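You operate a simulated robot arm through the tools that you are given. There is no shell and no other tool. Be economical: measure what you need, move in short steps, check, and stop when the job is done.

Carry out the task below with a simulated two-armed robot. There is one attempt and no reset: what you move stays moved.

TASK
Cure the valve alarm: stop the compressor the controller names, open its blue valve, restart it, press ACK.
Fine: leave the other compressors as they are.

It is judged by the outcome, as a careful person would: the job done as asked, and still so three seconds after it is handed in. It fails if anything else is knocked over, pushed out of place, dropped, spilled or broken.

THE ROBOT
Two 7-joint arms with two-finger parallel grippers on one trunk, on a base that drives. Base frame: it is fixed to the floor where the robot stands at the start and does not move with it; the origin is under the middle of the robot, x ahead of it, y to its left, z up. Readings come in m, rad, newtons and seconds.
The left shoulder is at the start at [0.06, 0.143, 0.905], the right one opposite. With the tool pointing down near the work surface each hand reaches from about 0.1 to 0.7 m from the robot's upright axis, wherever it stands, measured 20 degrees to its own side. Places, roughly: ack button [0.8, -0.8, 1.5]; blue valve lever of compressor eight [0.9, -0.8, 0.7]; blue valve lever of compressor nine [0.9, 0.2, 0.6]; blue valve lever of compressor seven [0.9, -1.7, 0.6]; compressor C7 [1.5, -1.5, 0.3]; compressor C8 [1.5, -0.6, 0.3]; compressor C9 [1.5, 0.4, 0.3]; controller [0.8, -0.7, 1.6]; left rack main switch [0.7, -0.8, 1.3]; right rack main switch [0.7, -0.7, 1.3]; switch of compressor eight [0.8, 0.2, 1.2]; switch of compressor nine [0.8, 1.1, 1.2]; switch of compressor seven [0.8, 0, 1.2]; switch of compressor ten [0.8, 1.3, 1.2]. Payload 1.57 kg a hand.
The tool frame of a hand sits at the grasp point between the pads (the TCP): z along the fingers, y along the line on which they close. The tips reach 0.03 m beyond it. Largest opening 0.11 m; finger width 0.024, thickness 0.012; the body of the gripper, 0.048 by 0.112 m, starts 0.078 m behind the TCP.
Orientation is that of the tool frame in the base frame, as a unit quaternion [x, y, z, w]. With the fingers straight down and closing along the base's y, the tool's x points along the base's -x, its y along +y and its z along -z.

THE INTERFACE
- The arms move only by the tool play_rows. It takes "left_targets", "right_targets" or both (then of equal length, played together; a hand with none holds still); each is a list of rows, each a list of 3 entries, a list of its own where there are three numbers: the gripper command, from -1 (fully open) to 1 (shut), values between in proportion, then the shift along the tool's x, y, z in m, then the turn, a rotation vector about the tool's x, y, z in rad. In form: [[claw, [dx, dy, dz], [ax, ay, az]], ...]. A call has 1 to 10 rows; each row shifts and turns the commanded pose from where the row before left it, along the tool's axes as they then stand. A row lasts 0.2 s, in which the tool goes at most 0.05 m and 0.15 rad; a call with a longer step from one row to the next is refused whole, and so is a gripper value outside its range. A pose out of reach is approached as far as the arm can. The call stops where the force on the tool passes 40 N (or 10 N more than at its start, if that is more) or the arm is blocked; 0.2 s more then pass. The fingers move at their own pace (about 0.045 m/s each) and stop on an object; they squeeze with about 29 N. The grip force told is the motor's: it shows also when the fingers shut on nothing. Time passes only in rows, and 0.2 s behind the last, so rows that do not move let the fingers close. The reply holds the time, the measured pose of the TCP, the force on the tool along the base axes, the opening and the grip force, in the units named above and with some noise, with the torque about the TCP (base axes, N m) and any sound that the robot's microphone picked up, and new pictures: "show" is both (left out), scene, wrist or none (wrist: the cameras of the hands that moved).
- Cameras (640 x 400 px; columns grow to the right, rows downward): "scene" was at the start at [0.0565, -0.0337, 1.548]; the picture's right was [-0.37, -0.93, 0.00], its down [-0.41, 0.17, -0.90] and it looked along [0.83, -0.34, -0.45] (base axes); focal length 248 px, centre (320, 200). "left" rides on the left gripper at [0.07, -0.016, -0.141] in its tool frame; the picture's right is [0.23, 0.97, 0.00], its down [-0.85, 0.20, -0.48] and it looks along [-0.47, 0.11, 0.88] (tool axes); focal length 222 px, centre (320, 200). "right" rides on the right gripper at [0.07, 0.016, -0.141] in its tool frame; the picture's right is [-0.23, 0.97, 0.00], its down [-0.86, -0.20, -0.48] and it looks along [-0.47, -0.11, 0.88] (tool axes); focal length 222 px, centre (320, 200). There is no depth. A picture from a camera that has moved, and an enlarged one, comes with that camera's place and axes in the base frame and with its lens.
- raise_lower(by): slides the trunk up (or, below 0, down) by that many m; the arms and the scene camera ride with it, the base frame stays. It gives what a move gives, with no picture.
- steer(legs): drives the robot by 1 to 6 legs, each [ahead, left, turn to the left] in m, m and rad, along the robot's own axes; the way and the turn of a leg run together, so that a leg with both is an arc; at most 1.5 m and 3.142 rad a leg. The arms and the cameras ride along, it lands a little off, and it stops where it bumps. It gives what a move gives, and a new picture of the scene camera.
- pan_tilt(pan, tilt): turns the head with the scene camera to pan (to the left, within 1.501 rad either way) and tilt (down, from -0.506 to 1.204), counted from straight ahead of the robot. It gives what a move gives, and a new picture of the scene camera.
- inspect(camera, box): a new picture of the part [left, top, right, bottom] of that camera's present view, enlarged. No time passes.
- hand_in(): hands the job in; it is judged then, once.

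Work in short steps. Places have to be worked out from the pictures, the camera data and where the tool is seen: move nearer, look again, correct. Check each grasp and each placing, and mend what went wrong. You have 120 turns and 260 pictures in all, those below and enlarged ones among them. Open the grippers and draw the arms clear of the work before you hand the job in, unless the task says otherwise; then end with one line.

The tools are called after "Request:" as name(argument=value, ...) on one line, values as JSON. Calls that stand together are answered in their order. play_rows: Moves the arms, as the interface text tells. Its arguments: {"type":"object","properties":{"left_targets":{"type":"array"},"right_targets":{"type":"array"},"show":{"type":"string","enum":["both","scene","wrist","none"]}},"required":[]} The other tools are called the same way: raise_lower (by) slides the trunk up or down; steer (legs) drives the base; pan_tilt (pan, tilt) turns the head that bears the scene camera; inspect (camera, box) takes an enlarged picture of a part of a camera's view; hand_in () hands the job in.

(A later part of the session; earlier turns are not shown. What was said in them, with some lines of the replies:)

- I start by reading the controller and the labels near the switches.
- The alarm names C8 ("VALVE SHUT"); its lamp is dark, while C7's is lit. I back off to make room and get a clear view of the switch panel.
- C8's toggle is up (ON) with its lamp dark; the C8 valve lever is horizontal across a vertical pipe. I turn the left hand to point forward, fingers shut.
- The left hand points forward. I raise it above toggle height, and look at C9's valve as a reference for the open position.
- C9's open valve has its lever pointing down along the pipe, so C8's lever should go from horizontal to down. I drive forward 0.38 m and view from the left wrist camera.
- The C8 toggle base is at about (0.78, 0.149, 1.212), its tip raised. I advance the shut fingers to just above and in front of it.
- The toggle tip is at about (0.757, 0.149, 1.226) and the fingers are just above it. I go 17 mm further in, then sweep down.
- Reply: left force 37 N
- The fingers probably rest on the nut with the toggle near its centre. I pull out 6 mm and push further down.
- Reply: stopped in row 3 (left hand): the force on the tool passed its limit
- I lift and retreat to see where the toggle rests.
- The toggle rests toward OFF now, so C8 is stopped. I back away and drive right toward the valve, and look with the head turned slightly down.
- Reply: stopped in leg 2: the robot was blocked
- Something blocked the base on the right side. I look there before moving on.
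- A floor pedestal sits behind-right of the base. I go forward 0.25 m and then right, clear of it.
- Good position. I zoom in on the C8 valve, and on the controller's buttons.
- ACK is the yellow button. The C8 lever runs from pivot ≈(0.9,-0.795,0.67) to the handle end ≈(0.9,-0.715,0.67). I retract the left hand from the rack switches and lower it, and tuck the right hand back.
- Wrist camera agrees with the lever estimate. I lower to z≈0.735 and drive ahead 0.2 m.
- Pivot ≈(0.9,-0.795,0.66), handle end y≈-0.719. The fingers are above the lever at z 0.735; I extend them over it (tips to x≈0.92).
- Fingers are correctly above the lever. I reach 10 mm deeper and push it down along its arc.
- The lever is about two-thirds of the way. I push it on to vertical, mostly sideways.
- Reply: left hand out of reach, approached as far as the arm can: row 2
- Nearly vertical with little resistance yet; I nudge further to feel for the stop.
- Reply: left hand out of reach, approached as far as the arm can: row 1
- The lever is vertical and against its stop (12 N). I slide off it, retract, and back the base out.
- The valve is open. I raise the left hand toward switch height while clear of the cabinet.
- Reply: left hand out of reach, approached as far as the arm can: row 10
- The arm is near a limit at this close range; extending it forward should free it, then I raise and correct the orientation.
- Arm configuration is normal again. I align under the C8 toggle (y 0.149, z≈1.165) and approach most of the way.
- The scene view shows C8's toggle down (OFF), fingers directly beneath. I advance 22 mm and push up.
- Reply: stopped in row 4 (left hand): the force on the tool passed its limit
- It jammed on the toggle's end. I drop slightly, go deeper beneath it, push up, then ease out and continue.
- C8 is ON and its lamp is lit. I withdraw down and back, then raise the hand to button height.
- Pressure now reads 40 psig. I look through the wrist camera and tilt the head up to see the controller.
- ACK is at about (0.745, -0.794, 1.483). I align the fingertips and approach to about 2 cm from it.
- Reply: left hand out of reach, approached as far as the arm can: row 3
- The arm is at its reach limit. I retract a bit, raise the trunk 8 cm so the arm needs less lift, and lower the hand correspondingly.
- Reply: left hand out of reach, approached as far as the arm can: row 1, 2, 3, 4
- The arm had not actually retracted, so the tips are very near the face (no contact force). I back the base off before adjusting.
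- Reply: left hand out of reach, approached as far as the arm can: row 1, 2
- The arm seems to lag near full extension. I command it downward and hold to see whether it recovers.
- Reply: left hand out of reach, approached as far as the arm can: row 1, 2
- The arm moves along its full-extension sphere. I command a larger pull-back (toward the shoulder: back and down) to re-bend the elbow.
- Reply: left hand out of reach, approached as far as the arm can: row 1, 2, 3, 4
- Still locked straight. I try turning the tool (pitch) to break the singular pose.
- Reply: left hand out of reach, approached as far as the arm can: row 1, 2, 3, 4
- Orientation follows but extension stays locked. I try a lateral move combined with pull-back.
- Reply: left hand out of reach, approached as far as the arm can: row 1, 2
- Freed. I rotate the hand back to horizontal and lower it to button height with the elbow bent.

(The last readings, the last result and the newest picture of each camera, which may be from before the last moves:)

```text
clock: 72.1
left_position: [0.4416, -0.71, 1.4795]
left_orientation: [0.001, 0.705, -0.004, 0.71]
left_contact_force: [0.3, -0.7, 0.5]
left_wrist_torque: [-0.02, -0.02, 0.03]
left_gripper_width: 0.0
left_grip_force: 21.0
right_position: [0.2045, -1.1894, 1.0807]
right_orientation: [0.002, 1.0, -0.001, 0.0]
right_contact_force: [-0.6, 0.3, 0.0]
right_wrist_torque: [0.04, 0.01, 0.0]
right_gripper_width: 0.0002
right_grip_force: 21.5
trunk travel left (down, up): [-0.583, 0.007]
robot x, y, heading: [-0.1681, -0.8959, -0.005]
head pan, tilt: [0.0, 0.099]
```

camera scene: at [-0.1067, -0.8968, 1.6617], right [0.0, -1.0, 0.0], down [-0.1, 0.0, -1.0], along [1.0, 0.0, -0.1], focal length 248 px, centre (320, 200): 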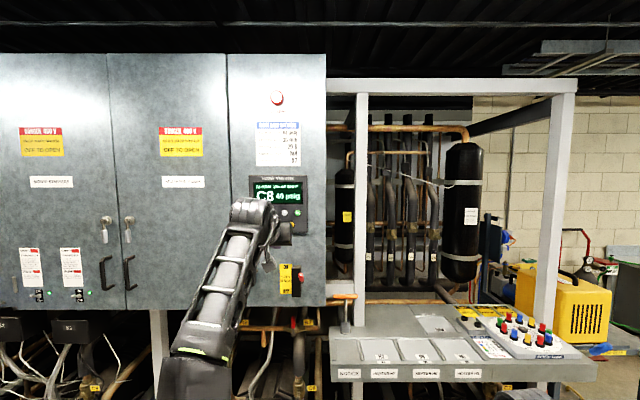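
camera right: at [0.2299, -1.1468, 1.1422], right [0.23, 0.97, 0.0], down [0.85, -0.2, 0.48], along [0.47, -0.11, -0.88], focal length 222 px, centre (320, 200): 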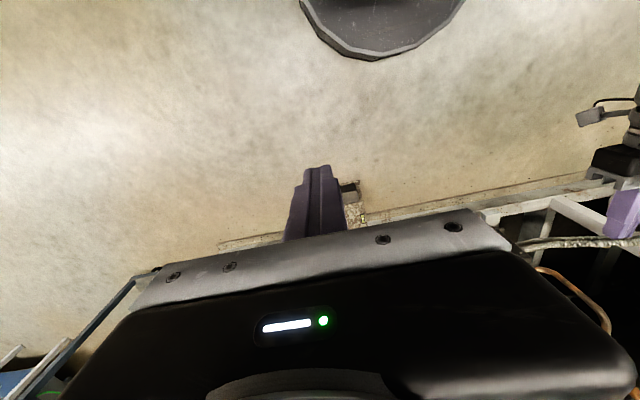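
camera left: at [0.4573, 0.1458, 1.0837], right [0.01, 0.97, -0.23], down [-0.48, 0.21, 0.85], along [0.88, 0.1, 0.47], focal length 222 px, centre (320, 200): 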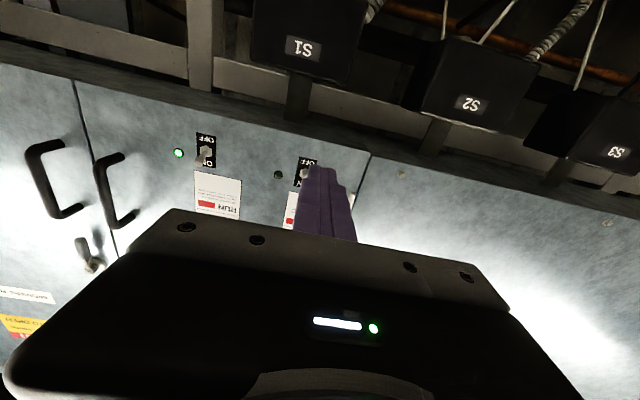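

Now the base carries the hand to in front of ACK.

Request:
steer(legs=[[0.2, -0.084, 0]])

Request:
inspect(camera="left", box=[220, 60, 420, 200])

```text
clock: 73.7
left_position: [0.6416, -0.7964, 1.4794]
left_orientation: [0.001, 0.705, -0.004, 0.709]
left_contact_force: [0.3, 0.5, 0.3]
left_wrist_torque: [0.0, 0.01, 0.0]
left_gripper_width: 0.0001
left_grip_force: 21.7
right_position: [0.4038, -1.2752, 1.0799]
right_orientation: [0.002, 1.0, 0.0, 0.0]
right_contact_force: [-0.3, -0.9, 0.1]
right_wrist_torque: [0.01, 0.04, 0.01]
right_gripper_width: 0.0
right_grip_force: 21.2
trunk travel left (down, up): [-0.583, 0.007]
robot x, y, heading: [0.0335, -0.9857, -0.002]
head pan, tilt: [0.0, 0.099]
camera scene: at [0.0945, -0.9832, 1.6615], right [0.0, -1.0, 0.0], down [-0.1, 0.0, -0.99], along [0.99, 0.0, -0.1], focal length 248 px, centre (320, 200)
```

scene: 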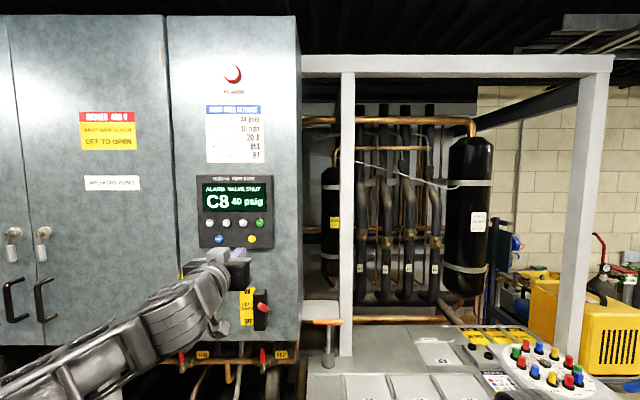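

```text
2.86 times, centred on (320, 130) of left
camera zoom: at [0.4998, -0.8126, 1.4089], right [0.01, 0.97, -0.23], down [-0.48, 0.21, 0.85], along [0.88, 0.1, 0.47], focal length 635 px, centre (320, 400)
```

zoom: 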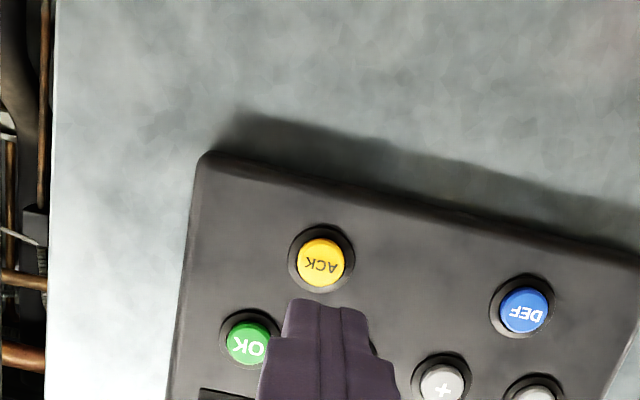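

Refined: ACK at (0.763, -0.797, 1.485); the fingers are aligned. I move in and press gently.

Request:
play_rows(left_targets=[[1, [-0.006, 0, 0.035], [0, 0, 0]], [1, [0, 0, 0.035], [0, 0, 0]], [1, [0, 0, 0], [0, 0, 0]]], show="none")

Request:
inspect(camera="left", box=[220, 60, 420, 200])

```text
clock: 74.5
left_position: [0.7086, -0.7965, 1.4871]
left_orientation: [0.002, 0.704, -0.005, 0.71]
left_contact_force: [0.3, 0.1, 1.0]
left_wrist_torque: [-0.01, 0.03, -0.01]
left_gripper_width: 0.0003
left_grip_force: 21.9
right_position: [0.4022, -1.2749, 1.0818]
right_orientation: [0.002, 1.0, 0.0, 0.001]
right_contact_force: [-0.1, -0.8, 0.2]
right_wrist_torque: [0.0, -0.02, 0.03]
right_gripper_width: 0.0
right_grip_force: 21.4
trunk travel left (down, up): [-0.583, 0.007]
robot x, y, heading: [0.0316, -0.9813, 0.0]
head pan, tilt: [0.0, 0.099]
```

```text
2.86 times, centred on (320, 130) of left
camera zoom: at [0.5681, -0.813, 1.4159], right [0.01, 0.97, -0.23], down [-0.48, 0.21, 0.85], along [0.88, 0.1, 0.47], focal length 635 px, centre (320, 400)
```

zoom: 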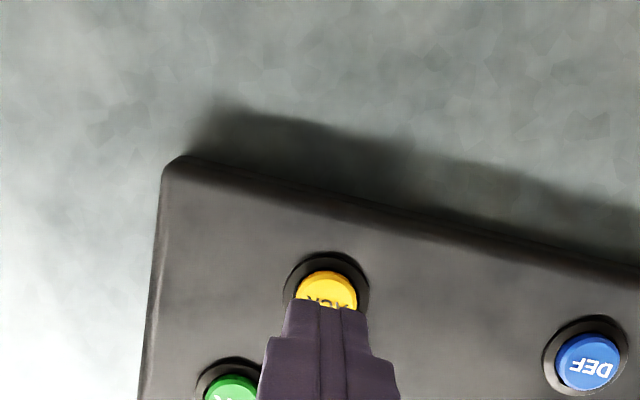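

The tips are right in front of ACK. I press in small steps.

Request:
play_rows(left_targets=[[1, [0, 0, 0.012], [0, 0, 0]], [1, [0, 0, 0.008], [0, 0, 0]], [1, [0, 0, 0.006], [0, 0, 0]], [1, [0, 0, 0.005], [0, 0, 0]], [1, [0, 0, 0.004], [0, 0, 0]]], show="none")

Request:
inspect(camera="scene", box=[160, 160, 300, 300])

```text
clock: 75.7
left_position: [0.7397, -0.7972, 1.486]
left_orientation: [0.002, 0.705, -0.005, 0.709]
left_contact_force: [-35.9, -0.9, -19.8]
left_wrist_torque: [-0.05, 0.81, 0.09]
left_gripper_width: 0.0
left_grip_force: 21.1
right_position: [0.3983, -1.2744, 1.0833]
right_orientation: [0.0, 1.0, 0.0, 0.003]
right_contact_force: [-0.4, 0.2, 0.0]
right_wrist_torque: [-0.02, 0.0, 0.0]
right_gripper_width: 0.0001
right_grip_force: 20.7
trunk travel left (down, up): [-0.583, 0.007]
robot x, y, heading: [0.0267, -0.9833, -0.001]
head pan, tilt: [0.0, 0.099]
heard: click
```

```text
2.86 times, centred on (230, 230) of scene
camera zoom: at [0.0865, -0.9821, 1.6615], right [0.0, -1.0, 0.0], down [-0.1, 0.0, -1.0], along [1.0, 0.0, -0.1], focal length 708 px, centre (577, 114)
```

zoom: 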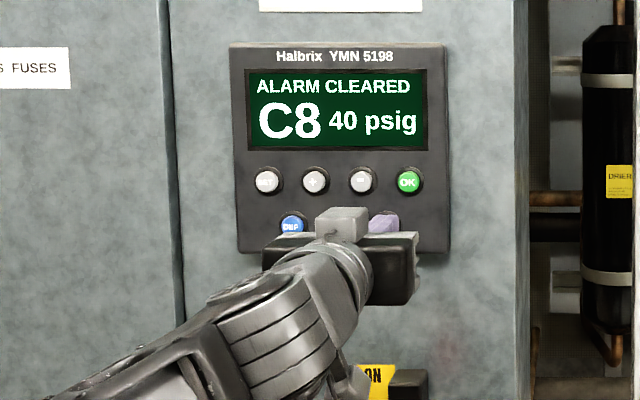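

Click heard and the display reads "ALARM CLEARED". I withdraw, back off, and open the grippers.

Request:
play_rows(left_targets=[[1, [0, 0, -0.04], [0, 0, 0]], [1, [0, 0, -0.05], [0, 0, 0]], [1, [0, 0, -0.05], [0, 0, 0]]], show="none")

Request:
steer(legs=[[-0.18, 0.1, 0]])

Request:
play_rows(left_targets=[[-1, [0, 0, 0], [0, 0, 0]], [-1, [0, 0, 0], [0, 0, 0]], [-1, [0, 0, 0], [0, 0, 0]], [-1, [0, 0, 0], [0, 0, 0]], [-1, [0, 0, 0], [0, 0, 0]], [-1, [0, 0, 0], [0, 0, 0]], [-1, [0, 0, 0], [0, 0, 0]]], right_targets=[[-1, [0, 0, 0], [0, 0, 0]], [-1, [0, 0, 0], [0, 0, 0]], [-1, [0, 0, 0], [0, 0, 0]], [-1, [0, 0, 0], [0, 0, 0]], [-1, [0, 0, 0], [0, 0, 0]], [-1, [0, 0, 0], [0, 0, 0]], [-1, [0, 0, 0], [0, 0, 0]]], show="none")

Request:
pan_tilt(pan=0.35, tilt=0.4)

```text
clock: 76.5
left_position: [0.6021, -0.794, 1.4851]
left_orientation: [0.001, 0.704, -0.005, 0.71]
left_contact_force: [-1.0, -0.1, 0.2]
left_wrist_torque: [0.02, 0.0, 0.01]
left_gripper_width: 0.0
left_grip_force: 21.1
right_position: [0.4004, -1.2746, 1.0821]
right_orientation: [0.001, 1.0, 0.0, 0.001]
right_contact_force: [-0.3, -0.2, -0.5]
right_wrist_torque: [-0.01, -0.05, -0.01]
right_gripper_width: 0.0
right_grip_force: 21.3
trunk travel left (down, up): [-0.583, 0.007]
robot x, y, heading: [0.0314, -0.9843, 0.001]
head pan, tilt: [0.0, 0.099]
```

```text
clock: 78.2
left_position: [0.4224, -0.6959, 1.484]
left_orientation: [0.001, 0.704, -0.004, 0.71]
left_contact_force: [-0.9, -0.3, -0.2]
left_wrist_torque: [0.02, 0.0, -0.04]
left_gripper_width: 0.0
left_grip_force: 21.5
right_position: [0.2207, -1.1758, 1.0817]
right_orientation: [0.002, 1.0, -0.001, 0.001]
right_contact_force: [0.4, -0.2, -0.5]
right_wrist_torque: [0.03, -0.02, 0.0]
right_gripper_width: 0.0
right_grip_force: 21.4
trunk travel left (down, up): [-0.583, 0.007]
robot x, y, heading: [-0.1471, -0.8824, -0.003]
head pan, tilt: [0.0, 0.099]
camera scene: at [-0.0889, -0.8826, 1.6616], right [0.0, -1.0, 0.0], down [-0.1, 0.0, -1.0], along [1.0, 0.0, -0.1], focal length 248 px, centre (320, 200)
```

scene: 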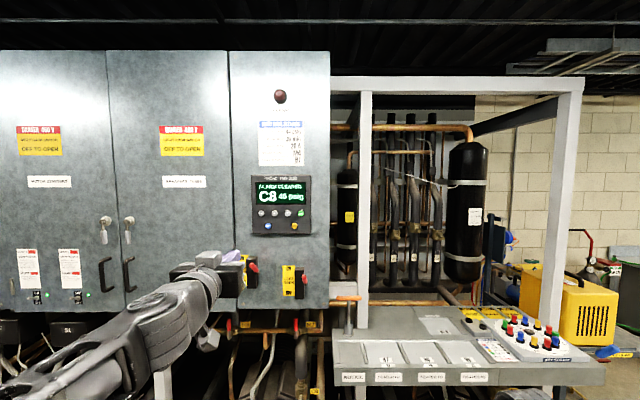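

```text
clock: 79.8
left_position: [0.426, -0.6955, 1.4836]
left_orientation: [0.002, 0.705, -0.005, 0.709]
left_contact_force: [-0.5, 0.3, 0.3]
left_wrist_torque: [0.01, 0.02, -0.01]
left_gripper_width: 0.1101
left_grip_force: 0.1
right_position: [0.2211, -1.1763, 1.0815]
right_orientation: [0.003, 1.0, 0.001, 0.0]
right_contact_force: [-0.3, 0.6, -0.2]
right_wrist_torque: [0.03, -0.02, 0.04]
right_gripper_width: 0.1102
right_grip_force: 0.1
trunk travel left (down, up): [-0.583, 0.007]
robot x, y, heading: [-0.1525, -0.8824, -0.001]
head pan, tilt: [0.0, 0.099]
```

```text
clock: 80.6
left_position: [0.425, -0.695, 1.4835]
left_orientation: [0.002, 0.705, -0.004, 0.709]
left_contact_force: [0.0, -0.1, 0.3]
left_wrist_torque: [-0.02, 0.01, 0.0]
left_gripper_width: 0.1098
left_grip_force: 0.0
right_position: [0.2216, -1.1765, 1.0815]
right_orientation: [0.002, 1.0, -0.001, 0.001]
right_contact_force: [-0.1, 0.4, 0.2]
right_wrist_torque: [0.02, 0.03, 0.03]
right_gripper_width: 0.1099
right_grip_force: 0.0
trunk travel left (down, up): [-0.583, 0.007]
robot x, y, heading: [-0.1504, -0.8845, -0.003]
head pan, tilt: [0.351, 0.4]
camera scene: at [-0.0924, -0.8516, 1.6337], right [0.34, -0.94, 0.0], down [-0.37, -0.13, -0.92], along [0.87, 0.31, -0.39], focal length 248 px, centre (320, 200)
```

scene: 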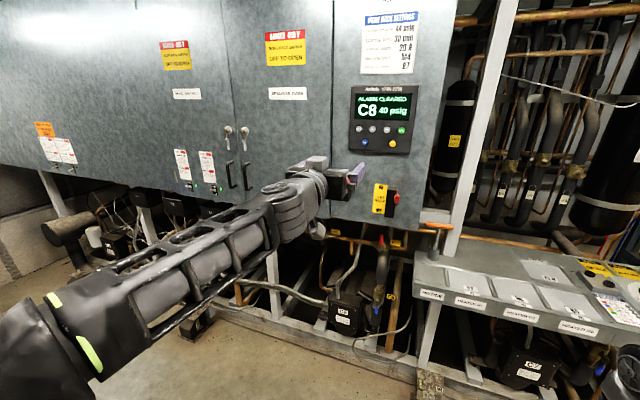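

The alarm lamp is off and the display reads cleared. One last check on the lamps and the valve.

Request:
inspect(camera="scene", box=[160, 140, 240, 200])

Request:
inspect(camera="scene", box=[310, 170, 430, 340])

```text
6.67 times, centred on (200, 170) of scene
camera zoom: at [-0.0924, -0.8516, 1.6337], right [0.34, -0.94, 0.0], down [-0.37, -0.13, -0.92], along [0.87, 0.31, -0.39], focal length 1653 px, centre (1120, 400)
```

zoom: 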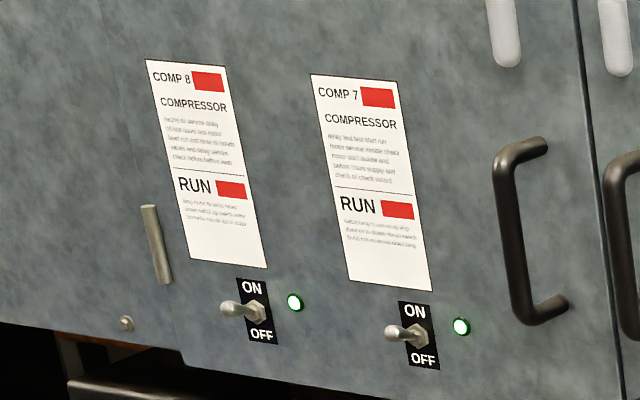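

```text
2.35 times, centred on (370, 255) of scene
camera zoom: at [-0.0924, -0.8516, 1.6337], right [0.34, -0.94, 0.0], down [-0.37, -0.13, -0.92], along [0.87, 0.31, -0.39], focal length 583 px, centre (202, 71)
```

zoom: 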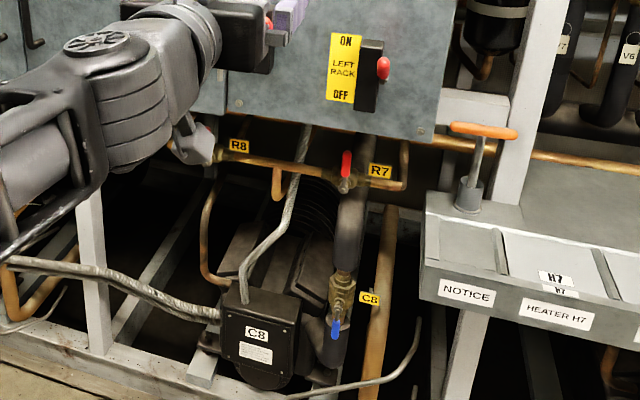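

C8 runs with its lamp lit, its valve is open, C7 is unchanged and the alarm is cleared. I hand in.

Request:
hand_in()

```text
The job is handed in.
```

The C8 valve alarm is cured: I stopped C8, opened its blue valve, restarted it and pressed ACK; the controller reads "ALARM CLEARED", C8's lamp is lit, and I did not touch the other compressors.
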